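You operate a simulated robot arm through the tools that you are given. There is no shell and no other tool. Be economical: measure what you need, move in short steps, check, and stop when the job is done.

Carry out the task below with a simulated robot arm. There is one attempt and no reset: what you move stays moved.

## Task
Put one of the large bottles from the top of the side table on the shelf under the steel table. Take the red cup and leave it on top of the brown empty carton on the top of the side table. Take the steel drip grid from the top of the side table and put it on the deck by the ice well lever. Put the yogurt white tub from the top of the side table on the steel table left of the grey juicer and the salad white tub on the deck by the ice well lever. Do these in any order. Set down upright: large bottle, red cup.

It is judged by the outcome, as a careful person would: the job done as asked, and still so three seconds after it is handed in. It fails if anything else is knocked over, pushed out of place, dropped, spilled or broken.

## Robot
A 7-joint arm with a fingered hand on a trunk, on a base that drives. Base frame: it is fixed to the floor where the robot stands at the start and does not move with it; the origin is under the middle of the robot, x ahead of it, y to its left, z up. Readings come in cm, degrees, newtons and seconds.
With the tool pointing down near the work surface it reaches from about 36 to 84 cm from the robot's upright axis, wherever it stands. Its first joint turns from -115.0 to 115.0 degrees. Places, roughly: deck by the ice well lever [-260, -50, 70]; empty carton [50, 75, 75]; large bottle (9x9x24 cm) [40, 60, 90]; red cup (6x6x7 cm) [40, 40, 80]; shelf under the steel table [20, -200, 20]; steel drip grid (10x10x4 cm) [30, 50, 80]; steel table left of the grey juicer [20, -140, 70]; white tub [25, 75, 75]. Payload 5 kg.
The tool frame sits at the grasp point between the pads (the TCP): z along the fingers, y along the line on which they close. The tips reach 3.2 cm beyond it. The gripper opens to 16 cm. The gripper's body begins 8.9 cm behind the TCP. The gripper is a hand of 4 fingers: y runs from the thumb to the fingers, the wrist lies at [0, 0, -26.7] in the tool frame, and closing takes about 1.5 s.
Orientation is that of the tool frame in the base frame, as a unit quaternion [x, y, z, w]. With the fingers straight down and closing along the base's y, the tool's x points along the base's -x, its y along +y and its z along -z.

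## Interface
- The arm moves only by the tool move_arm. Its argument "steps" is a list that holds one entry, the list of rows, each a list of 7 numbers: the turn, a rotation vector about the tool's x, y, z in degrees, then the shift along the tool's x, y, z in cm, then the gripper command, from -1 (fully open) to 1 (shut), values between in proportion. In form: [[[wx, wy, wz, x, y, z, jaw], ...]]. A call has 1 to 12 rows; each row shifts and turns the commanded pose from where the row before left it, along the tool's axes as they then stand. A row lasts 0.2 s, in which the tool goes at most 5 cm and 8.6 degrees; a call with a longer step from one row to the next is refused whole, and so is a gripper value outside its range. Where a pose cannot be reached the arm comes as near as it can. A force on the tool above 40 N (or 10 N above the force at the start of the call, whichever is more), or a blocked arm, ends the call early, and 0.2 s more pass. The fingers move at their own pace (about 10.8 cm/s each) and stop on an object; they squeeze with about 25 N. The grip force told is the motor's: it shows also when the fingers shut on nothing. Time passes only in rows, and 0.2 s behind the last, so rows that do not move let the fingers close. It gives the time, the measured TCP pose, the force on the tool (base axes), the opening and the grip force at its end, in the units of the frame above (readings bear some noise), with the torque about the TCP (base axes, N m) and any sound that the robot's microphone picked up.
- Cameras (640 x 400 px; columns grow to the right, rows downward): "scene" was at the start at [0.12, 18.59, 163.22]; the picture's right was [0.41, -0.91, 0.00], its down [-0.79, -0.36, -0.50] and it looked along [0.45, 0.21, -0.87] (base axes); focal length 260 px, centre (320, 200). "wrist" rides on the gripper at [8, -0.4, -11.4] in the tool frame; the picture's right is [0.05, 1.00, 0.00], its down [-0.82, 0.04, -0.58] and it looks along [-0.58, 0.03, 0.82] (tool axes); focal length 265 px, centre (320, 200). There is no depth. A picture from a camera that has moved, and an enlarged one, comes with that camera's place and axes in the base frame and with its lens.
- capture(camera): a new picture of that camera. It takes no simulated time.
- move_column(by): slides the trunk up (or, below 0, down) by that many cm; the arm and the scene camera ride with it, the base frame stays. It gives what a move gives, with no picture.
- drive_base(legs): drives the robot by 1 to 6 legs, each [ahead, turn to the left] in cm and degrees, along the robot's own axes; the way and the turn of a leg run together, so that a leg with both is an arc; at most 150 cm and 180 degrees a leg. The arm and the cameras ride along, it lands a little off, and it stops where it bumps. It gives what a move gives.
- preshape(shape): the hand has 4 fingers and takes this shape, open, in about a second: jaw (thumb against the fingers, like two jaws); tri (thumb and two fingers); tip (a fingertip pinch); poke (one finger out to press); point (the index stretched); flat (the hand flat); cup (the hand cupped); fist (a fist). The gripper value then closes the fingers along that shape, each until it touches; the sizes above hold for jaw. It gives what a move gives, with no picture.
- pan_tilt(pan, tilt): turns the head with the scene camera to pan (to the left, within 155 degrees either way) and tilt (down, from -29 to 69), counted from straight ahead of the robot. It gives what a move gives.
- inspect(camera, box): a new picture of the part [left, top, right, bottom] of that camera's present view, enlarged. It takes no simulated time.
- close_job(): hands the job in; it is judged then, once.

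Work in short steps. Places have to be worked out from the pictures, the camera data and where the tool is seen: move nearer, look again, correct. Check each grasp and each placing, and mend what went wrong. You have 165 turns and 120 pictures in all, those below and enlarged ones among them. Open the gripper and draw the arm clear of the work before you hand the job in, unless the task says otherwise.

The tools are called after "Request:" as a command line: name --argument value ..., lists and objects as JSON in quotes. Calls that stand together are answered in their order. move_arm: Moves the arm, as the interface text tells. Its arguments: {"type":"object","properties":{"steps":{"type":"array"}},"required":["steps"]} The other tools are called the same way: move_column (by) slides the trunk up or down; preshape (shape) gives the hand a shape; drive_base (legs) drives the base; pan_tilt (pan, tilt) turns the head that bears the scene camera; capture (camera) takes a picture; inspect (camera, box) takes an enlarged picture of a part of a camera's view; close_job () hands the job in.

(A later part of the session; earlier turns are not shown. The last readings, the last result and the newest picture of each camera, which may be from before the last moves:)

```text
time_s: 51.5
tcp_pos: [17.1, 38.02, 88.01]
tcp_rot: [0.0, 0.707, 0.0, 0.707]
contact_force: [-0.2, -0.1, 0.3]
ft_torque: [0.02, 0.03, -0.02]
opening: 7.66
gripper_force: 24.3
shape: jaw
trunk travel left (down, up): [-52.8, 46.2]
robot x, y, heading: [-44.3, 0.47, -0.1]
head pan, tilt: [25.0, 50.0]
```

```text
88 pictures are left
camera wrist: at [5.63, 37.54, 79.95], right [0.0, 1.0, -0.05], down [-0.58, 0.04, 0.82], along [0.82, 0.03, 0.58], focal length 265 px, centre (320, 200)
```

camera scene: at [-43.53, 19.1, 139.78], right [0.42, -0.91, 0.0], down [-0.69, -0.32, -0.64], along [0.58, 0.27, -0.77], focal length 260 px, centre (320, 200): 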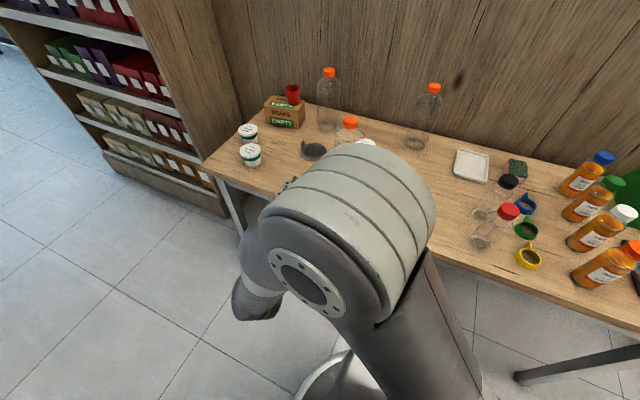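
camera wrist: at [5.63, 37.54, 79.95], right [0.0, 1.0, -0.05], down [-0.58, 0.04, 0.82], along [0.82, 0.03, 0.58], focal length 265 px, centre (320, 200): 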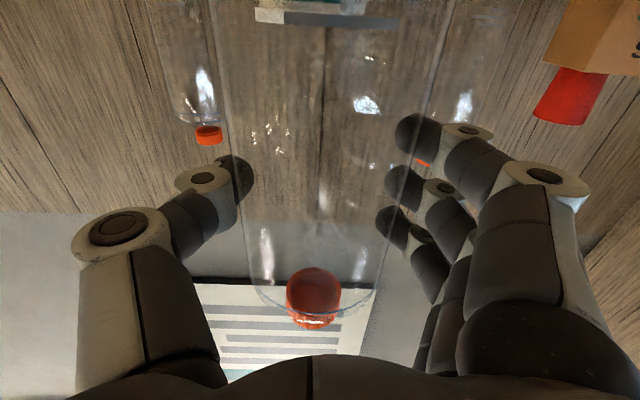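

Gripped at 7.7 cm with 24 N. I lift with the trunk and check that the bottle comes along.

Request:
move_column --by 10

Request:
capture --camera "wrist"

Request:
capture --camera "scene"

```text
time_s: 52.8
tcp_pos: [17.15, 38.1, 98.0]
tcp_rot: [0.001, 0.707, -0.001, 0.707]
contact_force: [-0.1, 0.5, -1.6]
ft_torque: [0.01, 0.03, -0.02]
opening: 7.65
gripper_force: 24.8
shape: jaw
trunk travel left (down, up): [-62.8, 36.2]
robot x, y, heading: [-44.64, 0.14, -0.1]
head pan, tilt: [25.0, 50.0]
```

```text
87 pictures are left
camera wrist: at [5.64, 37.54, 89.94], right [0.0, 1.0, -0.05], down [-0.58, 0.04, 0.82], along [0.82, 0.03, 0.58], focal length 265 px, centre (320, 200)
```

wrist: 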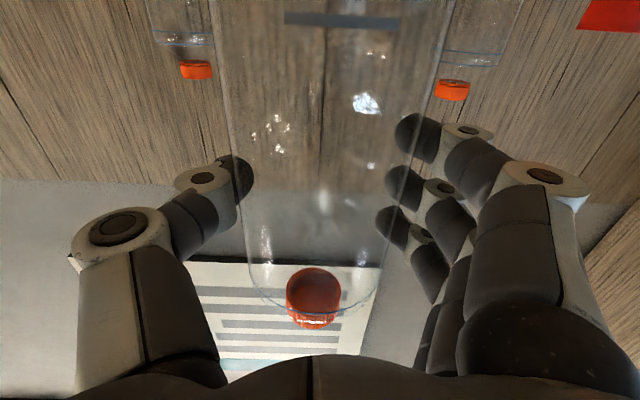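

```text
86 pictures are left
camera scene: at [-43.51, 19.14, 149.77], right [0.42, -0.91, 0.0], down [-0.7, -0.32, -0.64], along [0.58, 0.27, -0.77], focal length 260 px, centre (320, 200)
```

scene: 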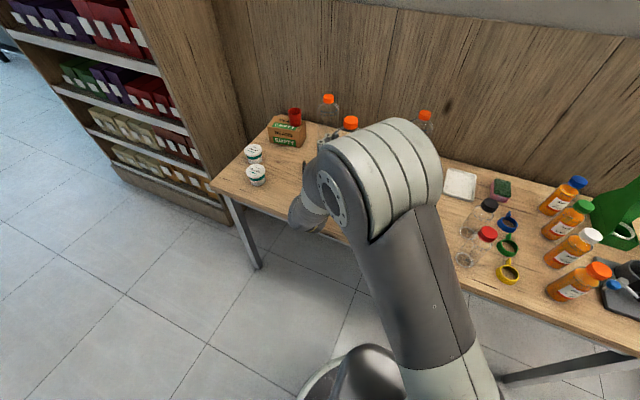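

The bottle is held and lifted. I back away, turn right and drive along the aisle toward the steel table.

Request:
drive_base --legs '[[-65, 0], [0, -90], [110, 0], [95, 0], [0, 90]]'

Request:
pan_tilt --pan 10 --tilt 25

Request:
capture --camera "scene"

Request:
capture --camera "wrist"

```text
time_s: 74.1
tcp_pos: [-51.21, -166.36, 98.02]
tcp_rot: [-0.012, 0.707, 0.012, 0.707]
contact_force: [0.2, 0.3, -0.7]
ft_torque: [0.01, -0.01, -0.02]
opening: 7.62
gripper_force: 25.0
shape: jaw
trunk travel left (down, up): [-62.8, 36.2]
robot x, y, heading: [-111.4, -206.6, 1.7]
head pan, tilt: [25.0, 50.0]
```

```text
time_s: 75.0
tcp_pos: [-51.19, -166.39, 98.11]
tcp_rot: [-0.012, 0.707, 0.011, 0.707]
contact_force: [-0.8, -0.4, -0.7]
ft_torque: [-0.02, 0.02, -0.02]
opening: 7.61
gripper_force: 25.0
shape: jaw
trunk travel left (down, up): [-62.8, 36.2]
robot x, y, heading: [-111.43, -206.21, 1.8]
head pan, tilt: [10.0, 25.0]
```

```text
85 pictures are left
camera scene: at [-108.88, -188.96, 153.52], right [0.21, -0.98, 0.0], down [-0.41, -0.09, -0.91], along [0.89, 0.19, -0.42], focal length 260 px, centre (320, 200)
```

scene: 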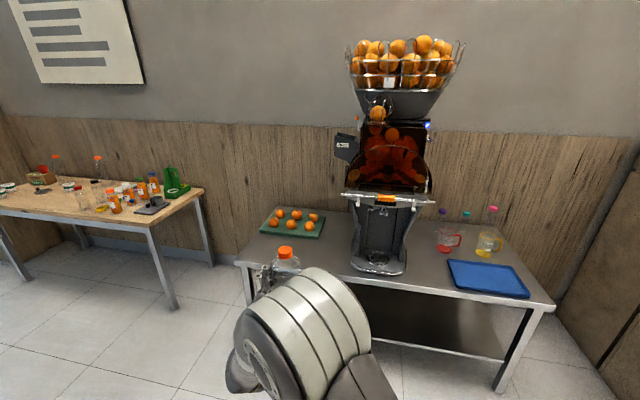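

```text
84 pictures are left
camera wrist: at [-62.55, -167.28, 89.95], right [-0.03, 1.0, -0.05], down [-0.58, 0.02, 0.82], along [0.81, 0.06, 0.58], focal length 265 px, centre (320, 200)
```

wrist: 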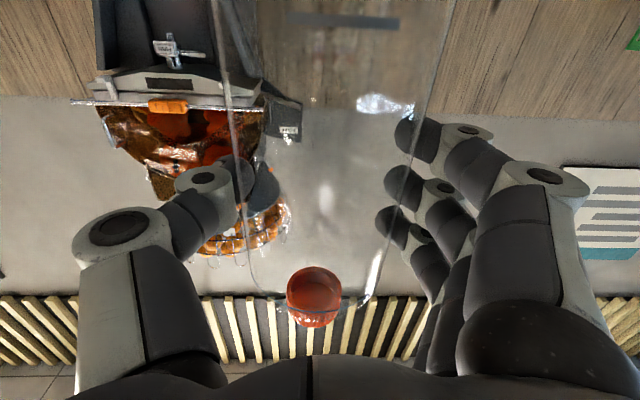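

The bottle is held facing the steel table; its top works out at z≈66, front edge at x≈-10, y from -123 to -268. I lower the trunk in stages and look at the shelf.

Request:
move_column --by -40

Request:
pan_tilt --pan 0 --tilt 20

Request:
capture --camera "scene"

Request:
capture --camera "wrist"

```text
time_s: 78.8
tcp_pos: [-50.99, -166.37, 58.03]
tcp_rot: [-0.012, 0.707, 0.012, 0.707]
contact_force: [0.2, -0.1, 0.2]
ft_torque: [-0.01, -0.01, 0.02]
opening: 7.59
gripper_force: 25.1
shape: jaw
trunk travel left (down, up): [-22.8, 76.2]
robot x, y, heading: [-111.79, -206.73, 1.8]
head pan, tilt: [10.0, 25.0]
```

```text
time_s: 79.6
tcp_pos: [-51.25, -166.32, 57.95]
tcp_rot: [-0.012, 0.707, 0.013, 0.707]
contact_force: [-0.1, 0.2, -0.2]
ft_torque: [0.0, 0.01, -0.04]
opening: 7.6
gripper_force: 24.9
shape: jaw
trunk travel left (down, up): [-22.8, 76.2]
robot x, y, heading: [-111.13, -206.54, 1.8]
head pan, tilt: [0.0, 20.0]
```

```text
83 pictures are left
camera scene: at [-108.59, -190.56, 114.34], right [0.03, -1.0, 0.0], down [-0.34, -0.01, -0.94], along [0.94, 0.03, -0.34], focal length 260 px, centre (320, 200)
```

scene: 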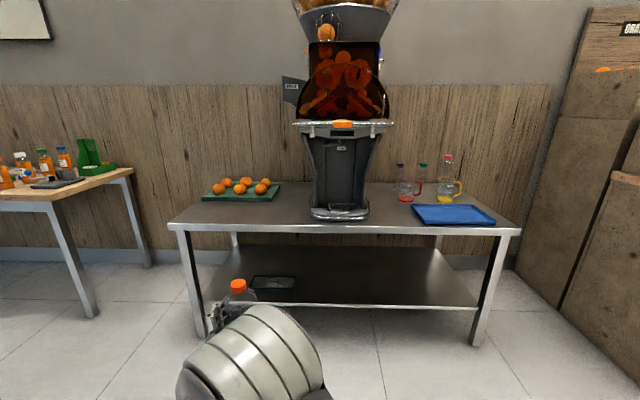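

```text
82 pictures are left
camera wrist: at [-62.55, -167.29, 49.95], right [-0.03, 1.0, -0.05], down [-0.58, 0.02, 0.82], along [0.81, 0.06, 0.58], focal length 265 px, centre (320, 200)
```

wrist: 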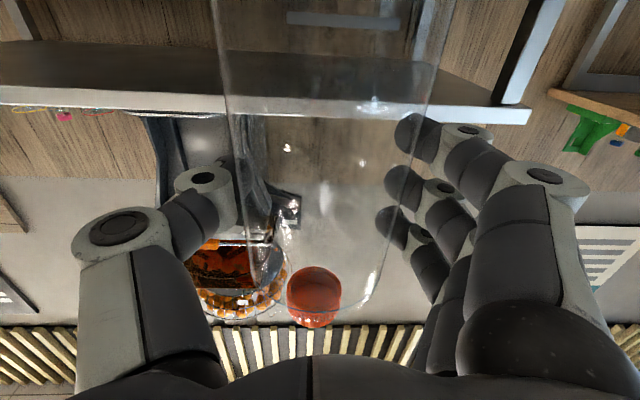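

The shelf is clearly visible at z≈22 with a dark item at y -148…-173; free space is around (8,-205). I shift the robot 39 cm to the right, and a bit closer.

Request:
drive_base --legs '[[0, -91.8], [39, 0], [0, 90], [28, 0]]'

Request:
capture --camera "scene"

```text
time_s: 91.3
tcp_pos: [-22.05, -206.0, 58.03]
tcp_rot: [-0.005, 0.707, 0.003, 0.707]
contact_force: [-1.1, 0.0, -0.9]
ft_torque: [0.02, 0.0, 0.03]
opening: 7.57
gripper_force: 24.9
shape: jaw
trunk travel left (down, up): [-22.8, 76.2]
robot x, y, heading: [-83.17, -245.12, 0.7]
head pan, tilt: [0.0, 20.0]
```

```text
81 pictures are left
camera scene: at [-79.99, -228.94, 114.34], right [0.01, -1.0, 0.0], down [-0.34, 0.0, -0.94], along [0.94, 0.01, -0.34], focal length 260 px, centre (320, 200)
```

scene: 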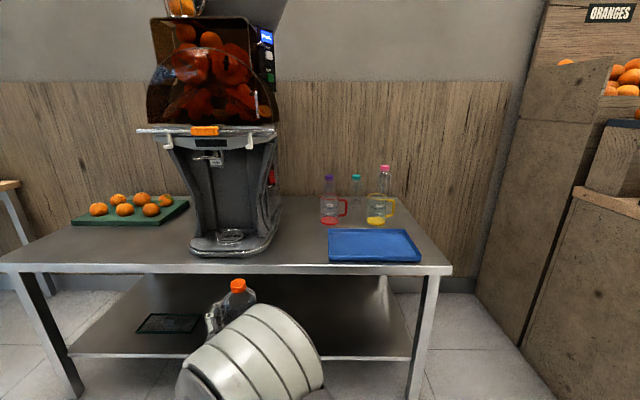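

Well aligned with a free part of the shelf. I lower the trunk so the bottle base is just above shelf level, then check.

Request:
move_column --by -17

Request:
pan_tilt --pan 10 --tilt 30

Request:
capture --camera "scene"

Request:
capture --camera "wrist"

```text
time_s: 93.2
tcp_pos: [-22.14, -205.95, 40.97]
tcp_rot: [-0.004, 0.707, 0.004, 0.707]
contact_force: [1.1, -0.6, -0.9]
ft_torque: [0.03, 0.0, -0.01]
opening: 7.59
gripper_force: 24.5
shape: jaw
trunk travel left (down, up): [-5.8, 93.2]
robot x, y, heading: [-83.31, -245.13, 0.8]
head pan, tilt: [0.0, 20.0]
```

```text
time_s: 93.9
tcp_pos: [-21.97, -206.04, 41.0]
tcp_rot: [-0.004, 0.707, 0.004, 0.707]
contact_force: [-0.8, 0.4, 0.1]
ft_torque: [0.01, 0.0, 0.02]
opening: 7.58
gripper_force: 24.8
shape: jaw
trunk travel left (down, up): [-5.8, 93.2]
robot x, y, heading: [-83.09, -244.92, 0.4]
head pan, tilt: [10.0, 30.0]
```

```text
80 pictures are left
camera scene: at [-80.41, -227.38, 95.74], right [0.18, -0.98, 0.0], down [-0.49, -0.09, -0.87], along [0.85, 0.16, -0.5], focal length 260 px, centre (320, 200)
```

scene: 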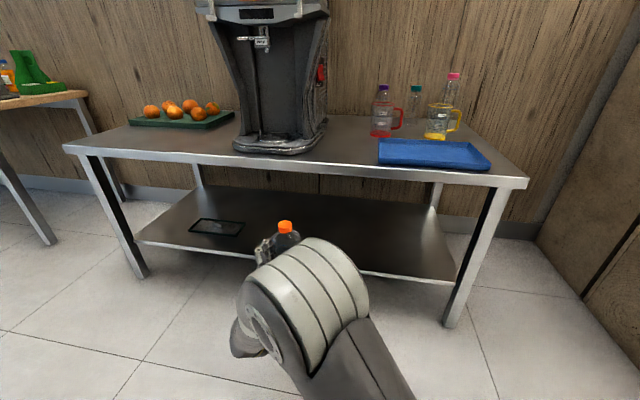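

```text
79 pictures are left
camera wrist: at [-33.47, -206.63, 32.95], right [-0.01, 1.0, -0.05], down [-0.58, 0.04, 0.82], along [0.82, 0.04, 0.58], focal length 265 px, centre (320, 200)
```

wrist: 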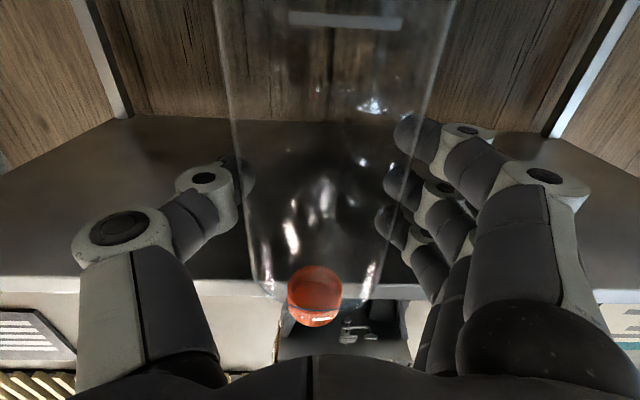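

Clear path under the tabletop. I extend forward about 28 cm in small steps, watching the force.

Request:
move_arm --steps '[[[0, 0, 0, 0, 0, 3, 1], [0, 0, 0, 0, 0, 3, 1], [0, 0, 0, 0, 0, 3, 1], [0, 0, 0, 0, 0, 3, 1], [0, 0, 0, 0, 0, 3, 1], [0, 0, 0, 0, 0, 3, 1], [0, 0, 0, 0, 0, 3, 1], [0, 0, 0, 0, 0, 3, 1], [0, 0, 0, 0, 0, 3, 1], [0, 0, 0, 0, 0, 2, 1], [0, 0, 0, 0, 0, 0, 1]]]'

Request:
capture --camera "scene"

Request:
capture --camera "wrist"

```text
time_s: 96.3
tcp_pos: [6.89, -205.63, 40.84]
tcp_rot: [-0.003, 0.707, 0.003, 0.707]
contact_force: [-0.5, -0.2, -1.2]
ft_torque: [0.0, 0.0, -0.01]
opening: 7.54
gripper_force: 25.3
shape: jaw
trunk travel left (down, up): [-5.8, 93.2]
robot x, y, heading: [-83.41, -244.87, 0.6]
head pan, tilt: [10.0, 30.0]
```

```text
78 pictures are left
camera scene: at [-80.41, -227.38, 95.73], right [0.18, -0.98, 0.0], down [-0.49, -0.09, -0.87], along [0.85, 0.16, -0.5], focal length 260 px, centre (320, 200)
```

scene: 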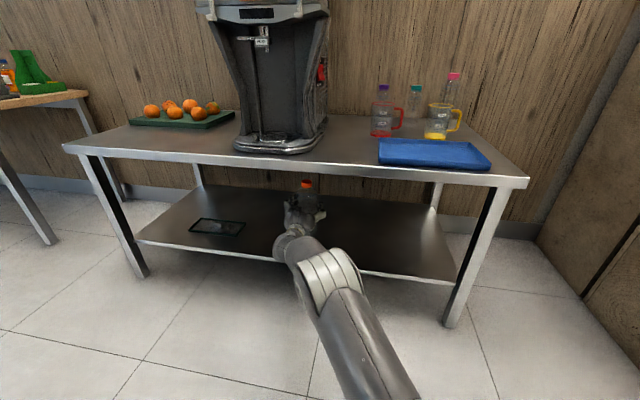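

```text
77 pictures are left
camera wrist: at [-4.47, -206.29, 32.84], right [-0.01, 1.0, -0.05], down [-0.58, 0.03, 0.82], along [0.82, 0.04, 0.58], focal length 265 px, centre (320, 200)
```

wrist: 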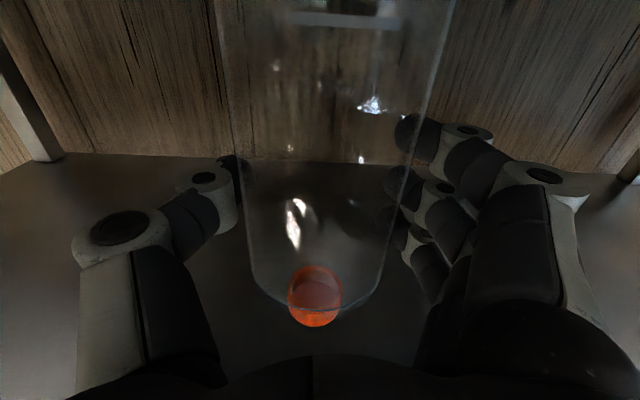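

The bottle is above the shelf, well inside. I lower slowly along tool x (down) until it touches.

Request:
move_arm --steps '[[[0, 0, 0, 1, 0, 0, 1], [0, 0, 0, 0.7, 0, 0, 1], [0, 0, 0, 0.5, 0, 0, 1], [0, 0, 0, 0.4, 0, 0, 1], [0, 0, 0, 0.4, 0, 0, 1], [0, 0, 0, 0, 0, 0, 1]]]'

```text
time_s: 97.7
tcp_pos: [6.94, -205.67, 37.99]
tcp_rot: [-0.004, 0.707, 0.005, 0.707]
contact_force: [-0.6, 0.1, -1.3]
ft_torque: [0.0, 0.01, -0.01]
opening: 7.57
gripper_force: 25.1
shape: jaw
trunk travel left (down, up): [-5.8, 93.2]
robot x, y, heading: [-83.58, -244.89, 0.6]
head pan, tilt: [10.0, 30.0]
```

No contact yet at z=38; I continue lowering gently.

Request:
move_arm --steps '[[[0, 0, 0, 0.4, 0, 0, 1], [0, 0, 0, 0.4, 0, 0, 1], [0, 0, 0, 0.4, 0, 0, 1], [0, 0, 0, 0.4, 0, 0, 1], [0, 0, 0, 0.4, 0, 0, 1], [0, 0, 0, 0, 0, 0, 1]]]'

```text
time_s: 99.1
tcp_pos: [6.94, -205.59, 36.12]
tcp_rot: [-0.003, 0.707, 0.004, 0.707]
contact_force: [-0.9, 0.0, -0.6]
ft_torque: [0.0, 0.0, 0.0]
opening: 7.55
gripper_force: 24.9
shape: jaw
trunk travel left (down, up): [-5.8, 93.2]
robot x, y, heading: [-83.06, -244.66, 0.6]
head pan, tilt: [10.0, 30.0]
```

Request:
move_arm --steps '[[[0, 0, 0, 0.4, 0, 0, 1], [0, 0, 0, 0.4, 0, 0, 1], [0, 0, 0, 0.3, 0, 0, 1], [0, 0, 0, 0.3, 0, 0, 1], [0, 0, 0, 0.3, 0, 0, 1], [0, 0, 0, 0, 0, 0, 1]]]'

Request:
inspect --camera "scene" --box '[240, 150, 400, 250]'

```text
time_s: 100.5
tcp_pos: [7.12, -205.65, 34.96]
tcp_rot: [-0.003, 0.705, 0.005, 0.71]
contact_force: [-1.9, -0.1, 22.5]
ft_torque: [-0.09, -0.31, 0.01]
opening: 7.55
gripper_force: 25.3
shape: jaw
trunk travel left (down, up): [-5.8, 93.2]
robot x, y, heading: [-83.29, -244.79, 0.7]
head pan, tilt: [10.0, 30.0]
```

```text
4.00 times, centred on (320, 200) of scene
camera zoom: at [-80.59, -227.45, 95.78], right [0.18, -0.98, 0.0], down [-0.49, -0.09, -0.87], along [0.85, 0.16, -0.5], focal length 1042 px, centre (320, 200)
```

zoom: 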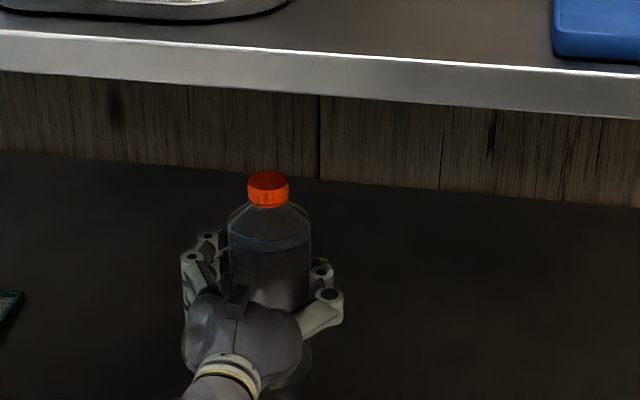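

Contact at z≈35 with 22 N. I relax it slightly and open the hand wide.

Request:
move_arm --steps '[[[0, 0, 0, -0.4, 0, 0, 1], [0, 0, 0, 0, 0, 0, 0.3], [0, 0, 0, 0, 0, 0, -0.2], [0, 0, 0, 0, 0, 0, -0.6], [0, 0, 0, 0, 0, 0, -0.8], [0, 0, 0, 0, 0, 0, -0.8]]]'

Request:
capture --camera "wrist"

```text
time_s: 101.9
tcp_pos: [7.01, -205.75, 34.69]
tcp_rot: [-0.005, 0.707, 0.005, 0.707]
contact_force: [0.4, 0.6, -0.4]
ft_torque: [-0.05, -0.01, -0.04]
opening: 14.37
gripper_force: 0.1
shape: jaw
trunk travel left (down, up): [-5.8, 93.2]
robot x, y, heading: [-83.08, -244.77, 0.6]
head pan, tilt: [10.0, 30.0]
```

```text
75 pictures are left
camera wrist: at [-4.47, -206.32, 26.61], right [-0.01, 1.0, -0.05], down [-0.58, 0.04, 0.82], along [0.82, 0.04, 0.58], focal length 265 px, centre (320, 200)
```

wrist: 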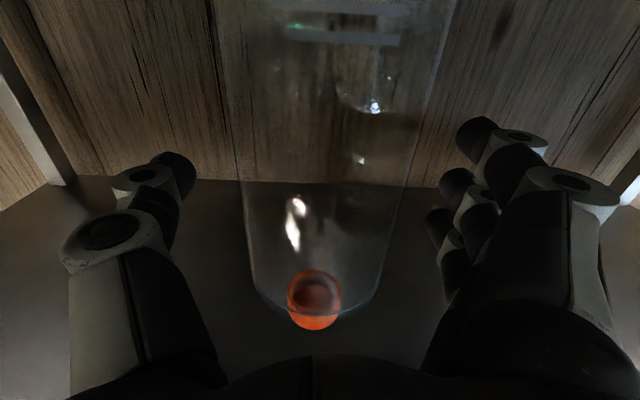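

Fingers are clear of the bottle. I withdraw straight back.

Request:
move_arm --steps '[[[0, 0, 0, 0, 0, -2, -0.8], [0, 0, 0, 0, 0, -3, -0.8], [0, 0, 0, 0, 0, -4, -0.8], [0, 0, 0, 0, 0, -4, -0.8], [0, 0, 0, 0, 0, -4, -0.8], [0, 0, 0, 0, 0, -4, -0.8], [0, 0, 0, 0, 0, -4, -0.8], [0, 0, 0, 0, 0, -4, -0.8], [0, 0, 0, 0, 0, 0, -0.8]]]'

Request:
inspect --camera "scene" --box '[160, 130, 480, 330]'

```text
time_s: 103.9
tcp_pos: [-22.28, -205.89, 34.71]
tcp_rot: [-0.003, 0.707, 0.003, 0.707]
contact_force: [-0.6, -0.2, -1.0]
ft_torque: [0.0, 0.02, 0.0]
opening: 14.38
gripper_force: 0.1
shape: jaw
trunk travel left (down, up): [-5.8, 93.2]
robot x, y, heading: [-83.35, -244.84, 0.3]
head pan, tilt: [10.0, 30.0]
```

```text
2.00 times, centred on (320, 230) of scene
camera zoom: at [-80.41, -227.38, 95.73], right [0.18, -0.98, 0.0], down [-0.49, -0.09, -0.87], along [0.85, 0.16, -0.5], focal length 521 px, centre (320, 140)
```

zoom: 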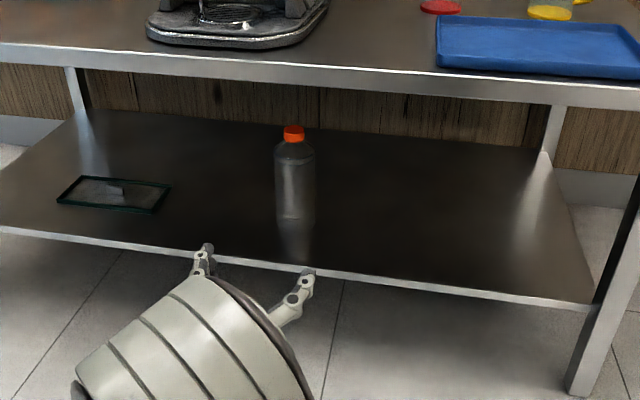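

The bottle stands upright on the shelf. I back away, raise the trunk, then turn the tool to point down.

Request:
drive_base --legs '[[-32, 0]]'

Request:
move_column --by 75

Request:
move_arm --steps '[[[0, 8.5, 0, 0, 0, 0, -0.8], [0, 8.5, 0, 0, 0, 0, -0.8], [0, 8.5, 0, 0, 0, 0, -0.8], [0, 8.5, 0, 0, 0, 0, -0.8], [0, 8.5, 0, 0, 0, 0, -0.8], [0, 8.5, 0, 0, 0, 0, -0.8], [0, 8.5, 0, 0, 0, 0, -0.8], [0, 8.5, 0, 0, 0, 0, -0.8], [0, 8.5, 0, 0, 0, 0, -0.8], [0, 8.5, 0, 0, 0, 0, -0.8], [0, 5, 0, 0, 0, 0, -0.8], [0, 0, 0, 0, 0, 0, -0.8]]]'

Request:
drive_base --legs '[[0, 90], [145, 0], [145, 0], [0, -90]]'

```text
time_s: 106.0
tcp_pos: [-53.35, -206.37, 34.66]
tcp_rot: [-0.003, 0.707, 0.003, 0.707]
contact_force: [0.4, 0.8, 0.1]
ft_torque: [0.0, -0.02, -0.01]
opening: 14.38
gripper_force: 0.1
shape: jaw
trunk travel left (down, up): [-5.8, 93.2]
robot x, y, heading: [-113.92, -244.89, 0.5]
head pan, tilt: [10.0, 30.0]
```

```text
refused: 75 is not a number from -40 to 40
```

```text
time_s: 108.6
tcp_pos: [-53.36, -206.36, 34.79]
tcp_rot: [-0.003, 1.0, 0.001, -0.001]
contact_force: [0.7, 0.4, 0.3]
ft_torque: [0.02, -0.05, -0.02]
opening: 14.39
gripper_force: 0.0
shape: jaw
trunk travel left (down, up): [-5.8, 93.2]
robot x, y, heading: [-114.73, -244.88, 0.2]
head pan, tilt: [10.0, 30.0]
```

```text
time_s: 130.5
tcp_pos: [-72.73, 87.69, 34.69]
tcp_rot: [-0.029, 1.0, 0.0, 0.0]
contact_force: [0.0, 0.0, 0.3]
ft_torque: [-0.01, -0.01, 0.0]
opening: 14.37
gripper_force: 0.1
shape: jaw
trunk travel left (down, up): [-5.8, 93.2]
robot x, y, heading: [-131.66, 45.99, 3.4]
head pan, tilt: [10.0, 30.0]
```

The trunk step limit is 40, so I raise it in two steps, and bring the arm inward before approaching the side table.

Request:
move_column --by 40

Request:
move_column --by 36

Request:
move_arm --steps '[[[0, 0, 0, 1.5, -4.5, 0, -0.8], [0, 0, 0, 1.5, -4.5, 0, -0.8], [0, 0, 0, 1.5, -4.5, 0, -0.8], [0, 0, 0, 1.5, -4.5, 0, -0.8], [0, 0, 0, 1.5, -4.5, 0, -0.8], [0, 0, 0, 1.5, -4.5, 0, -0.8], [0, 0, 0, 0, 0, 0, -0.8]]]'

Request:
drive_base --legs '[[0, -3.4], [104, 0]]'

Request:
pan_tilt --pan 25 --tilt 55

Request:
capture --camera "scene"

Request:
capture --camera "wrist"

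```text
time_s: 134.3
tcp_pos: [-72.79, 87.65, 74.65]
tcp_rot: [-0.029, 1.0, 0.0, 0.0]
contact_force: [-0.5, -0.5, -0.2]
ft_torque: [0.01, 0.0, 0.0]
opening: 14.37
gripper_force: 0.2
shape: jaw
trunk travel left (down, up): [-45.8, 53.2]
robot x, y, heading: [-131.56, 46.12, 3.3]
head pan, tilt: [10.0, 30.0]
```

```text
time_s: 137.8
tcp_pos: [-72.75, 87.73, 110.6]
tcp_rot: [-0.029, 1.0, 0.0, 0.0]
contact_force: [0.0, 0.0, -0.3]
ft_torque: [-0.04, 0.0, 0.0]
opening: 14.38
gripper_force: 0.0
shape: jaw
trunk travel left (down, up): [-81.8, 17.2]
robot x, y, heading: [-131.66, 46.07, 3.3]
head pan, tilt: [10.0, 30.0]
```

```text
time_s: 139.4
tcp_pos: [-80.11, 60.18, 110.68]
tcp_rot: [-0.03, 1.0, 0.0, 0.0]
contact_force: [0.6, -0.2, 0.1]
ft_torque: [-0.01, 0.02, 0.0]
opening: 14.39
gripper_force: 0.1
shape: jaw
trunk travel left (down, up): [-81.8, 17.2]
robot x, y, heading: [-131.89, 46.02, 3.4]
head pan, tilt: [10.0, 30.0]
```

```text
time_s: 145.3
tcp_pos: [26.43, 56.75, 110.73]
tcp_rot: [0.002, 1.0, 0.0, -0.001]
contact_force: [0.4, -0.5, 0.0]
ft_torque: [0.0, 0.02, 0.03]
opening: 14.37
gripper_force: 0.1
shape: jaw
trunk travel left (down, up): [-81.8, 17.2]
robot x, y, heading: [-26.34, 46.0, -0.0]
head pan, tilt: [10.0, 30.0]
```

```text
time_s: 146.2
tcp_pos: [26.34, 56.72, 110.71]
tcp_rot: [0.001, 1.0, 0.0, -0.001]
contact_force: [0.3, 0.2, -0.5]
ft_torque: [0.02, -0.03, 0.02]
opening: 14.36
gripper_force: 0.1
shape: jaw
trunk travel left (down, up): [-81.8, 17.2]
robot x, y, heading: [-26.49, 45.74, -0.1]
head pan, tilt: [25.0, 55.0]
```

```text
73 pictures are left
camera scene: at [-25.6, 64.54, 168.14], right [0.42, -0.91, 0.0], down [-0.74, -0.34, -0.57], along [0.52, 0.24, -0.82], focal length 260 px, centre (320, 200)
```

scene: 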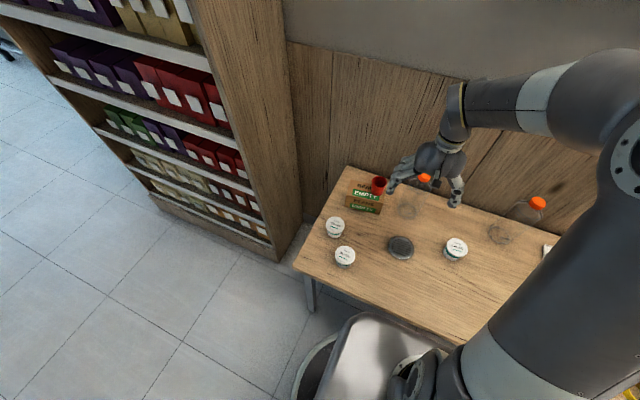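

```text
72 pictures are left
camera wrist: at [18.19, 56.29, 122.07], right [-0.05, 1.0, 0.0], down [0.82, 0.04, 0.58], along [0.58, 0.03, -0.82], focal length 265 px, centre (320, 200)
```

wrist: 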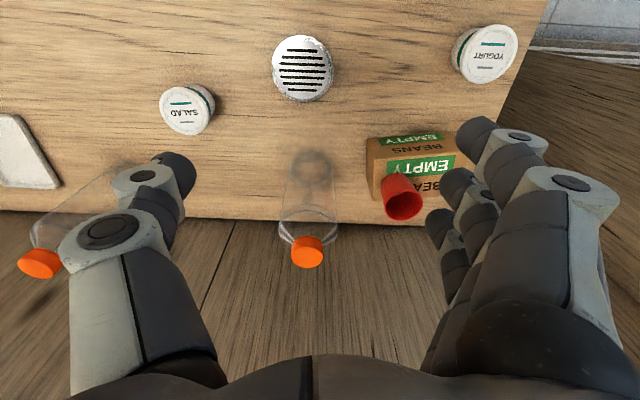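

All objects are in place and the base is well positioned. Yogurt is at about (21,79); I move above it.

Request:
move_arm --steps '[[[0, 0, 0, 1.5, 4.4, 0, -0.6], [0, 0, 0, 1.5, 4.4, 0, -0.6], [0, 0, 0, 1.5, 4.4, 1, -0.6], [0, 0, 0, 0.7, 4.4, 2, -0.6], [0, 0, 0, 0, 4.2, 2, -0.6], [0, 0, 0, 0, 0, 4, -0.6], [0, 0, 0, 0, 0, 4, -0.6], [0, 0, 0, 0, 0, 0, -0.6]]]'

Request:
capture --camera "wrist"

```text
time_s: 148.0
tcp_pos: [21.09, 78.74, 97.53]
tcp_rot: [0.002, 1.0, 0.002, 0.0]
contact_force: [-0.6, -0.2, -0.5]
ft_torque: [0.0, 0.02, -0.02]
opening: 12.85
gripper_force: 0.0
shape: jaw
trunk travel left (down, up): [-81.8, 17.2]
robot x, y, heading: [-26.18, 45.96, -0.3]
head pan, tilt: [25.0, 55.0]
```

```text
71 pictures are left
camera wrist: at [12.98, 78.21, 108.95], right [-0.05, 1.0, 0.0], down [0.82, 0.04, 0.58], along [0.58, 0.03, -0.82], focal length 265 px, centre (320, 200)
```

wrist: 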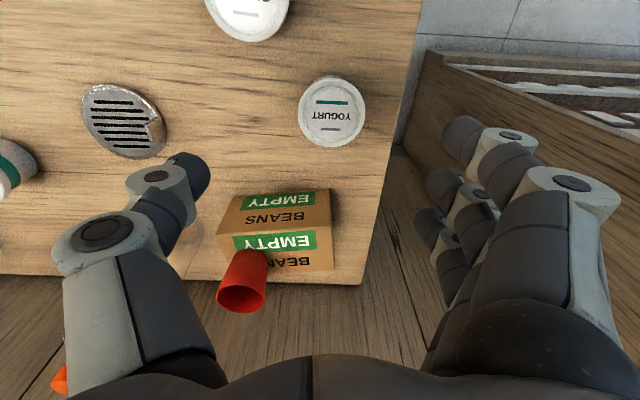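

Yogurt lid centre is (21.3,80.0). I centre over it and descend.

Request:
move_arm --steps '[[[0, 0, 0, -0.2, 1.25, 3, -0.6], [0, 0, 0, 0, 0, 4, -0.6], [0, 0, 0, 0, 0, 4, -0.6], [0, 0, 0, 0, 0, 4, -0.6], [0, 0, 0, 0, 0, 2.7, -0.6], [0, 0, 0, 0, 0, 0, -0.6]]]'

Request:
capture --camera "wrist"

```text
time_s: 149.4
tcp_pos: [21.51, 79.95, 79.91]
tcp_rot: [0.001, 1.0, 0.0, 0.0]
contact_force: [0.6, -0.7, -0.2]
ft_torque: [0.01, -0.02, 0.02]
opening: 12.82
gripper_force: 0.0
shape: jaw
trunk travel left (down, up): [-81.8, 17.2]
robot x, y, heading: [-26.24, 45.9, 0.1]
head pan, tilt: [25.0, 55.0]
```

```text
70 pictures are left
camera wrist: at [13.32, 79.51, 91.27], right [-0.05, 1.0, 0.0], down [0.82, 0.04, 0.58], along [0.58, 0.03, -0.82], focal length 265 px, centre (320, 200)
```

wrist: 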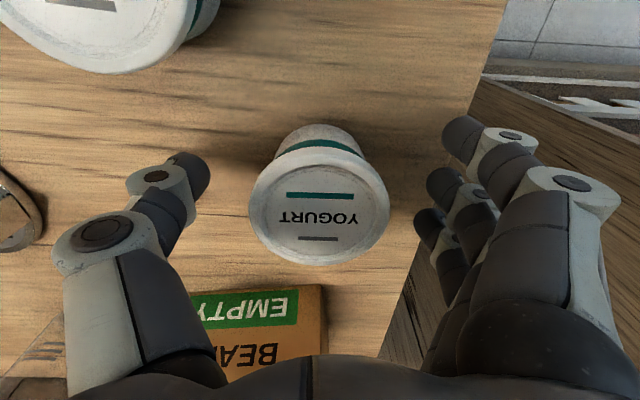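

Centred. I close on the yogurt tub and lift a little.

Request:
move_arm --steps '[[[0, 0, 0, 0, 0, 0, 0], [0, 0, 0, 0, 0, 0, 0.5], [0, 0, 0, 0, 0, 0, 1], [0, 0, 0, 0, 0, 0, 1], [0, 0, 0, 0, 0, 0, 1], [0, 0, 0, 0, 0, 0, 1], [0, 0, 0, 0, 0, -1, 1], [0, 0, 0, 0, 0, -2, 1], [0, 0, 0, 0, 0, -4, 1], [0, 0, 0, 0, 0, -4, 1], [0, 0, 0, 0, 0, -4, 1], [0, 0, 0, 0, 0, 0, 1]]]'

Request:
capture --camera "wrist"

```text
time_s: 152.0
tcp_pos: [21.47, 79.99, 94.96]
tcp_rot: [0.001, 1.0, 0.0, 0.001]
contact_force: [-0.1, 0.3, -1.9]
ft_torque: [-0.02, -0.03, 0.0]
opening: 4.65
gripper_force: 25.1
shape: jaw
trunk travel left (down, up): [-81.8, 17.2]
robot x, y, heading: [-25.92, 45.45, -0.0]
head pan, tilt: [25.0, 55.0]
```

```text
69 pictures are left
camera wrist: at [13.43, 79.51, 106.35], right [-0.05, 1.0, 0.0], down [0.82, 0.04, 0.58], along [0.58, 0.03, -0.82], focal length 265 px, centre (320, 200)
```

wrist: 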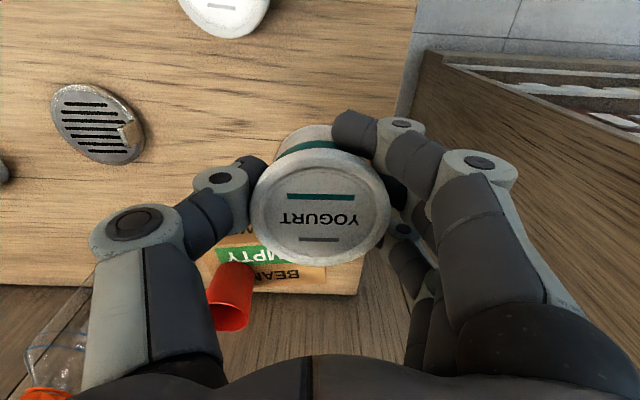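

The yogurt is held. I raise it, bring the arm in, and drive to the steel table.

Request:
move_arm --steps '[[[0, 0, 0, 0, 0, -4.5, 1], [0, 0, 0, 0, 0, -4.5, 1], [0, 0, 0, 0, -4, -2, 1], [0, 0, 0, 0, -4.5, 0, 1], [0, 0, 0, 0, -4.5, 0, 1], [0, 0, 0, 0, -4.5, 0, 1], [0, 0, 0, 0, -4.5, 0, 1], [0, 0, 0, 0, -2, 0, 1], [0, 0, 0, 0, 0, 0, 1]]]'

Request:
drive_base --legs '[[-85, 0], [0, -90], [103, 0], [103, 0], [0, 90]]'

Request:
pan_tilt --pan 5 --tilt 30

Request:
capture --camera "scene"

```text
time_s: 154.0
tcp_pos: [21.25, 55.75, 106.1]
tcp_rot: [0.002, 1.0, 0.0, 0.0]
contact_force: [-0.6, -0.2, -1.8]
ft_torque: [0.0, 0.02, 0.0]
opening: 4.61
gripper_force: 25.4
shape: jaw
trunk travel left (down, up): [-81.8, 17.2]
robot x, y, heading: [-26.27, 45.77, 0.1]
head pan, tilt: [25.0, 55.0]
```

```text
time_s: 176.1
tcp_pos: [-60.14, -151.8, 106.04]
tcp_rot: [-0.006, 1.0, 0.0, -0.001]
contact_force: [0.5, -0.2, -2.1]
ft_torque: [-0.02, 0.04, -0.01]
opening: 4.59
gripper_force: 25.7
shape: jaw
trunk travel left (down, up): [-81.8, 17.2]
robot x, y, heading: [-107.76, -162.55, 0.4]
head pan, tilt: [25.0, 55.0]
```

```text
time_s: 176.9
tcp_pos: [-60.0, -151.83, 106.07]
tcp_rot: [-0.006, 1.0, 0.0, 0.001]
contact_force: [-0.6, -0.4, -1.6]
ft_torque: [0.02, -0.01, 0.03]
opening: 4.56
gripper_force: 24.8
shape: jaw
trunk travel left (down, up): [-81.8, 17.2]
robot x, y, heading: [-107.43, -162.48, 0.7]
head pan, tilt: [5.0, 30.0]
```

```text
68 pictures are left
camera scene: at [-104.67, -145.82, 171.73], right [0.1, -1.0, 0.0], down [-0.5, -0.05, -0.87], along [0.86, 0.08, -0.5], focal length 260 px, centre (320, 200)
```

scene: 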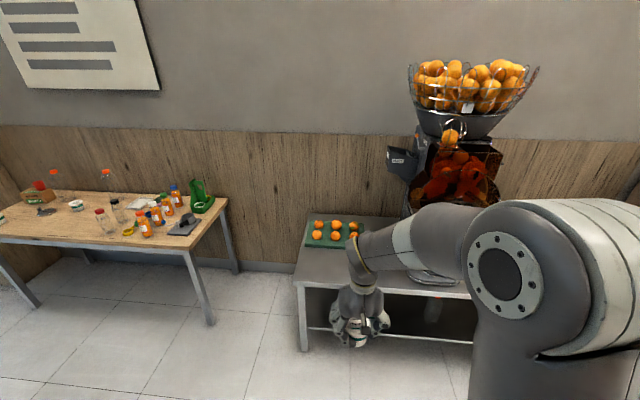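

The table is as computed (top z≈66). I drive forward 45 cm and then extend the arm, keeping away from the juicer.

Request:
drive_base --legs '[[45, 0]]'

Request:
move_arm --steps '[[[0, 0, 0, -4, 0, 2, 1], [0, 0, 0, -4, 0, 3, 1], [0, 0, 0, -4, 0, 3, 1], [0, 0, 0, -3, 0, 3, 1], [0, 0, 0, 0, 0, 3, 1], [0, 0, 0, 0, 0, 0, 1]]]'

Request:
capture --camera "wrist"

Request:
capture --camera "scene"

```text
time_s: 179.7
tcp_pos: [-15.03, -151.86, 105.93]
tcp_rot: [-0.002, 1.0, 0.0, 0.0]
contact_force: [0.6, -0.3, -1.4]
ft_torque: [-0.03, 0.02, -0.01]
opening: 4.57
gripper_force: 24.8
shape: jaw
trunk travel left (down, up): [-81.8, 17.2]
robot x, y, heading: [-62.54, -162.62, -0.1]
head pan, tilt: [5.0, 30.0]
```

```text
time_s: 181.1
tcp_pos: [-0.38, -151.76, 91.86]
tcp_rot: [-0.001, 1.0, 0.0, 0.0]
contact_force: [-0.1, 0.2, -1.7]
ft_torque: [-0.01, 0.02, -0.01]
opening: 4.55
gripper_force: 25.1
shape: jaw
trunk travel left (down, up): [-81.8, 17.2]
robot x, y, heading: [-62.86, -162.35, 0.2]
head pan, tilt: [5.0, 30.0]
```

```text
67 pictures are left
camera wrist: at [-8.32, -152.43, 103.19], right [-0.05, 1.0, 0.0], down [0.82, 0.04, 0.58], along [0.58, 0.03, -0.82], focal length 265 px, centre (320, 200)
```

wrist: 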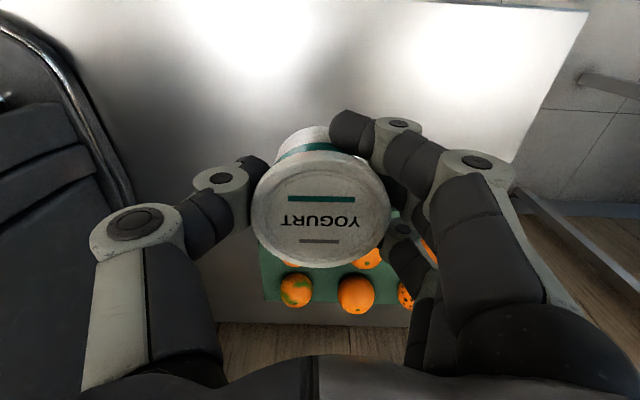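

```text
66 pictures are left
camera scene: at [-59.65, -145.58, 171.74], right [0.09, -1.0, 0.0], down [-0.5, -0.04, -0.87], along [0.86, 0.08, -0.5], focal length 260 px, centre (320, 200)
```

scene: 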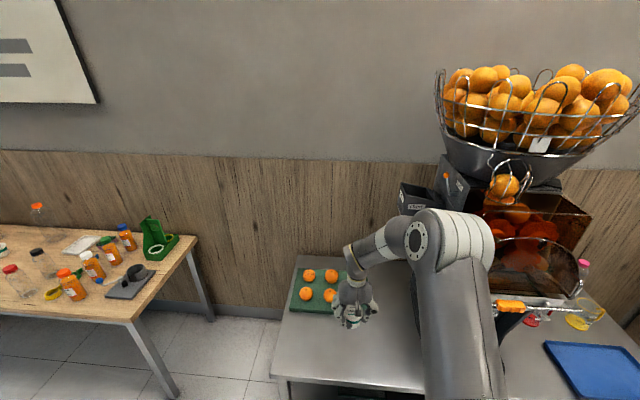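

I shift 4 cm further left and lower with the trunk toward the table (tub base is about 5 cm under the TCP).

Request:
move_arm --steps '[[[0, 0, 0, -1, 4, 0, 1], [0, 0, 0, 0, 0, 0, 1]]]'

Request:
move_column --by -18

Request:
inspect --camera "scene" --box '[220, 180, 460, 330]'

```text
time_s: 181.7
tcp_pos: [0.84, -148.0, 91.93]
tcp_rot: [-0.002, 1.0, 0.0, 0.001]
contact_force: [0.3, 0.3, -1.7]
ft_torque: [0.03, 0.03, -0.02]
opening: 4.54
gripper_force: 24.9
shape: jaw
trunk travel left (down, up): [-81.8, 17.2]
robot x, y, heading: [-62.37, -161.83, 0.3]
head pan, tilt: [5.0, 30.0]
```

```text
time_s: 183.7
tcp_pos: [0.96, -147.79, 73.86]
tcp_rot: [-0.002, 1.0, 0.0, 0.0]
contact_force: [-0.2, -0.6, -0.6]
ft_torque: [0.04, 0.04, -0.01]
opening: 4.55
gripper_force: 25.1
shape: jaw
trunk travel left (down, up): [-63.8, 35.2]
robot x, y, heading: [-62.71, -162.38, 0.1]
head pan, tilt: [5.0, 30.0]
```

```text
2.67 times, centred on (340, 255) of scene
camera zoom: at [-59.64, -145.57, 153.74], right [0.09, -1.0, 0.0], down [-0.5, -0.04, -0.87], along [0.86, 0.08, -0.5], focal length 695 px, centre (267, 53)
```

zoom: 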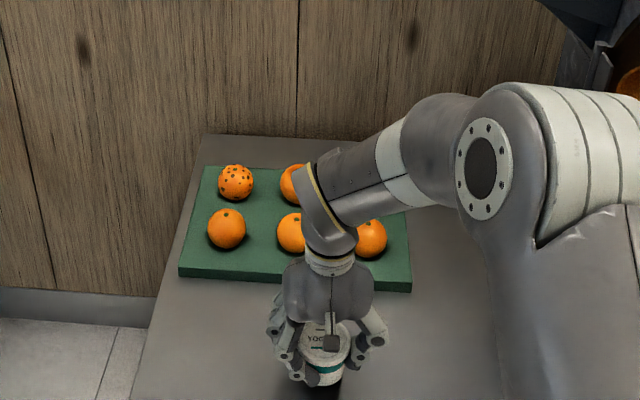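

The tub is about 3 cm above the steel. I lower in small steps until contact.

Request:
move_arm --steps '[[[0, 0, 0, 0, 0, 0.7, 1], [0, 0, 0, 0, 0, 0.5, 1], [0, 0, 0, 0, 0, 0.4, 1], [0, 0, 0, 0, 0, 0.4, 1], [0, 0, 0, 0, 0, 0.4, 1], [0, 0, 0, 0, 0, 0, 1]]]'

```text
time_s: 185.1
tcp_pos: [0.84, -147.92, 71.82]
tcp_rot: [-0.001, 1.0, 0.001, 0.002]
contact_force: [-0.3, -0.1, 16.2]
ft_torque: [0.16, -0.09, 0.01]
opening: 4.56
gripper_force: 25.2
shape: jaw
trunk travel left (down, up): [-63.8, 35.2]
robot x, y, heading: [-62.17, -162.23, 0.2]
head pan, tilt: [5.0, 30.0]
```

Contact at z≈71.8. I relax, open, and rise clear.

Request:
move_arm --steps '[[[0, 0, 0, 0, 0, -0.3, 1], [0, 0, 0, 0, 0, 0, 0.3], [0, 0, 0, 0, 0, 0, -0.2], [0, 0, 0, 0, 0, 0, -0.6], [0, 0, 0, 0, 0, 0, -0.6], [0, 0, 0, 0, 0, -1.5, -0.6], [0, 0, 0, 0, 0, -3, -0.6], [0, 0, 0, 0, 0, -4.5, -0.6], [0, 0, 0, 0, 0, -4.5, -0.6], [0, 0, 0, 0, 0, -4.5, -0.6], [0, 0, 0, 0, 0, 0, -0.6]]]'

Request:
move_column --by 18

Request:
capture --camera "wrist"

```text
time_s: 187.5
tcp_pos: [0.85, -147.68, 89.82]
tcp_rot: [-0.002, 1.0, 0.001, 0.001]
contact_force: [-0.3, 0.0, -0.8]
ft_torque: [0.0, -0.02, 0.03]
opening: 12.76
gripper_force: 0.1
shape: jaw
trunk travel left (down, up): [-63.8, 35.2]
robot x, y, heading: [-62.55, -161.9, 0.2]
head pan, tilt: [5.0, 30.0]
```

```text
time_s: 189.5
tcp_pos: [0.82, -147.74, 107.82]
tcp_rot: [-0.002, 1.0, 0.0, -0.001]
contact_force: [-0.2, -1.0, 0.2]
ft_torque: [0.01, -0.02, -0.02]
opening: 12.75
gripper_force: 0.1
shape: jaw
trunk travel left (down, up): [-81.8, 17.2]
robot x, y, heading: [-62.69, -162.42, 0.2]
head pan, tilt: [5.0, 30.0]
```

```text
64 pictures are left
camera wrist: at [-7.26, -148.2, 119.16], right [-0.05, 1.0, 0.0], down [0.82, 0.04, 0.58], along [0.58, 0.03, -0.82], focal length 265 px, centre (320, 200)
```

wrist: 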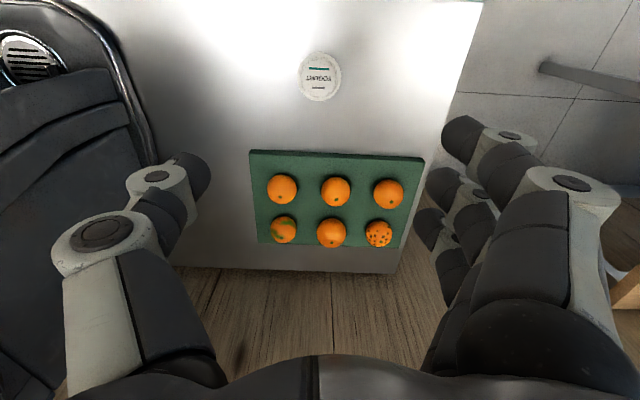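

The yogurt stands on the steel left of the juicer. I retract and return to the side table.

Request:
move_arm --steps '[[[0, 0, 0, 4.5, 0, 0, -0.6], [0, 0, 0, 4.5, 0, 0, -0.6], [0, 0, 0, 4.5, 0, 0, -0.6], [0, 0, 0, 0, 0, 0, -0.6]]]'

Request:
drive_base --legs '[[-47, 0], [0, 90], [104, 0], [104, 0], [0, -90]]'

```text
time_s: 190.5
tcp_pos: [-12.61, -147.62, 107.71]
tcp_rot: [-0.001, 1.0, 0.001, 0.001]
contact_force: [0.2, 0.1, 0.6]
ft_torque: [0.0, -0.01, -0.01]
opening: 12.75
gripper_force: 0.0
shape: jaw
trunk travel left (down, up): [-81.8, 17.2]
robot x, y, heading: [-62.67, -162.38, 0.0]
head pan, tilt: [5.0, 30.0]
```

```text
time_s: 210.9
tcp_pos: [-58.98, 58.68, 107.73]
tcp_rot: [0.011, 1.0, 0.0, 0.0]
contact_force: [0.7, -0.6, 0.0]
ft_torque: [0.01, -0.01, 0.03]
opening: 12.77
gripper_force: 0.2
shape: jaw
trunk travel left (down, up): [-81.8, 17.2]
robot x, y, heading: [-109.17, 45.98, -1.5]
head pan, tilt: [5.0, 30.0]
```

On position. I straighten the heading and drive up to the table.

Request:
drive_base --legs '[[0, 1.5], [82, 0]]'

Request:
capture --camera "wrist"

```text
time_s: 215.6
tcp_pos: [21.04, 61.25, 107.93]
tcp_rot: [-0.006, 1.0, 0.0, 0.0]
contact_force: [0.8, -0.5, -0.3]
ft_torque: [-0.01, 0.0, -0.02]
opening: 12.76
gripper_force: 0.0
shape: jaw
trunk travel left (down, up): [-81.8, 17.2]
robot x, y, heading: [-29.09, 46.46, 0.9]
head pan, tilt: [5.0, 30.0]
```

```text
63 pictures are left
camera wrist: at [12.89, 60.6, 119.12], right [-0.06, 1.0, 0.0], down [0.81, 0.05, 0.58], along [0.58, 0.04, -0.82], focal length 265 px, centre (320, 200)
```

wrist: 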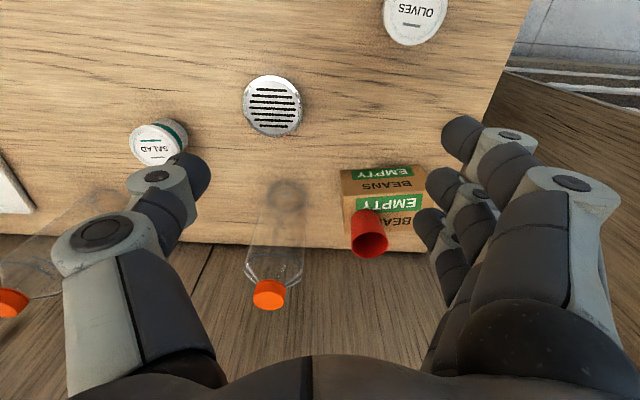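

Everything is undisturbed. Salad is at about (31,37); I move above it.

Request:
move_arm --steps '[[[0, 0, 0, -1.5, -4.5, 0, -0.6], [0, 0, 0, -1.5, -4.5, 0, -0.6], [0, 0, 0, -1.5, -4.5, 0, -0.6], [0, 0, 0, -1.5, -4.5, 0, -0.6], [0, 0, 0, -1.5, -4.5, 1, -0.6], [0, 0, 0, -2, -2, 3, -0.6], [0, 0, 0, 0, 0, 3, -0.6], [0, 0, 0, 0, 0, 3, -0.6], [0, 0, 0, 0, 0, 0, -0.6]]]'

Request:
capture --camera "wrist"

```text
time_s: 217.6
tcp_pos: [30.85, 36.81, 97.86]
tcp_rot: [-0.005, 1.0, 0.0, 0.0]
contact_force: [0.0, 0.0, 0.3]
ft_torque: [-0.04, -0.01, -0.02]
opening: 12.77
gripper_force: 0.0
shape: jaw
trunk travel left (down, up): [-81.8, 17.2]
robot x, y, heading: [-28.82, 45.74, 0.6]
head pan, tilt: [5.0, 30.0]
```

```text
62 pictures are left
camera wrist: at [22.75, 36.27, 109.24], right [-0.06, 1.0, 0.0], down [0.81, 0.05, 0.58], along [0.58, 0.04, -0.82], focal length 265 px, centre (320, 200)
```

wrist: 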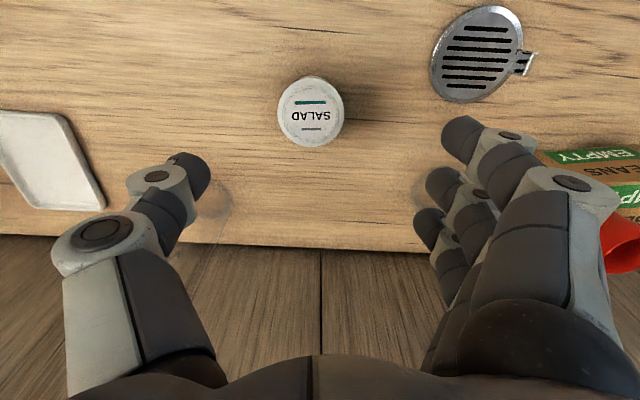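

Salad centre is (31.5,36.0). I adjust, descend, and grip.

Request:
move_arm --steps '[[[0, 0, 0, -0.6, -0.8, 3, -0.6], [0, 0, 0, 0, 0, 4, -0.6], [0, 0, 0, 0, 0, 4, -0.6], [0, 0, 0, 0, 0, 4, -0.6], [0, 0, 0, 0, 0, 3, -0.6], [0, 0, 0, 0, 0, 0, -0.6]]]'

Request:
capture --camera "wrist"

```text
time_s: 219.0
tcp_pos: [31.44, 36.13, 79.83]
tcp_rot: [-0.006, 1.0, 0.001, 0.0]
contact_force: [-0.8, 0.4, 0.0]
ft_torque: [0.02, 0.02, -0.01]
opening: 12.76
gripper_force: 0.0
shape: jaw
trunk travel left (down, up): [-81.8, 17.2]
robot x, y, heading: [-28.67, 46.14, 0.8]
head pan, tilt: [5.0, 30.0]
```

```text
61 pictures are left
camera wrist: at [23.32, 35.48, 91.19], right [-0.06, 1.0, 0.0], down [0.81, 0.05, 0.58], along [0.58, 0.04, -0.82], focal length 265 px, centre (320, 200)
```

wrist: 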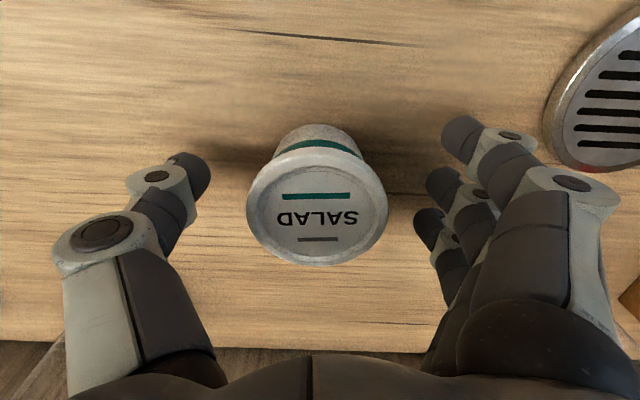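

Request:
move_arm --steps '[[[0, 0, 0, 0, 0, 0, 0], [0, 0, 0, 0, 0, 0, 0.5], [0, 0, 0, 0, 0, 0, 1], [0, 0, 0, 0, 0, 0, 1], [0, 0, 0, 0, 0, 0, 1], [0, 0, 0, 0, 0, 0, 1], [0, 0, 0, 0, 0, -1, 1], [0, 0, 0, 0, 0, -3, 1], [0, 0, 0, 0, 0, -4.5, 1], [0, 0, 0, 0, 0, -4.5, 1], [0, 0, 0, 0, 0, -4.5, 1], [0, 0, 0, 0, 0, -4.5, 1]]]'

Request:
capture --camera "wrist"

```text
time_s: 221.6
tcp_pos: [31.31, 36.1, 101.75]
tcp_rot: [-0.007, 1.0, 0.001, 0.0]
contact_force: [-0.5, 0.8, -0.7]
ft_torque: [-0.04, -0.03, 0.05]
opening: 4.62
gripper_force: 25.0
shape: jaw
trunk travel left (down, up): [-81.8, 17.2]
robot x, y, heading: [-29.34, 46.2, 0.5]
head pan, tilt: [5.0, 30.0]
```

```text
60 pictures are left
camera wrist: at [23.25, 35.48, 113.19], right [-0.07, 1.0, 0.0], down [0.81, 0.05, 0.58], along [0.58, 0.04, -0.82], focal length 265 px, centre (320, 200)
```

wrist: 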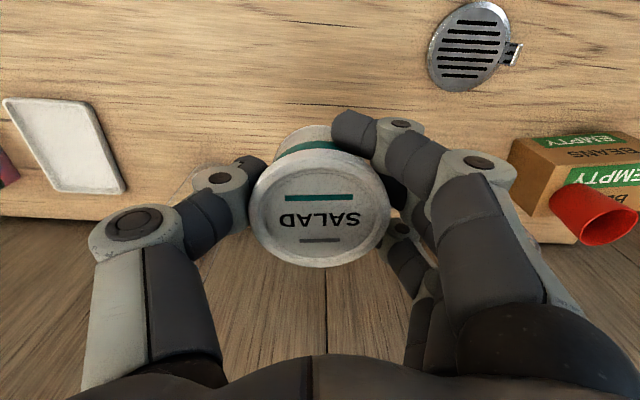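

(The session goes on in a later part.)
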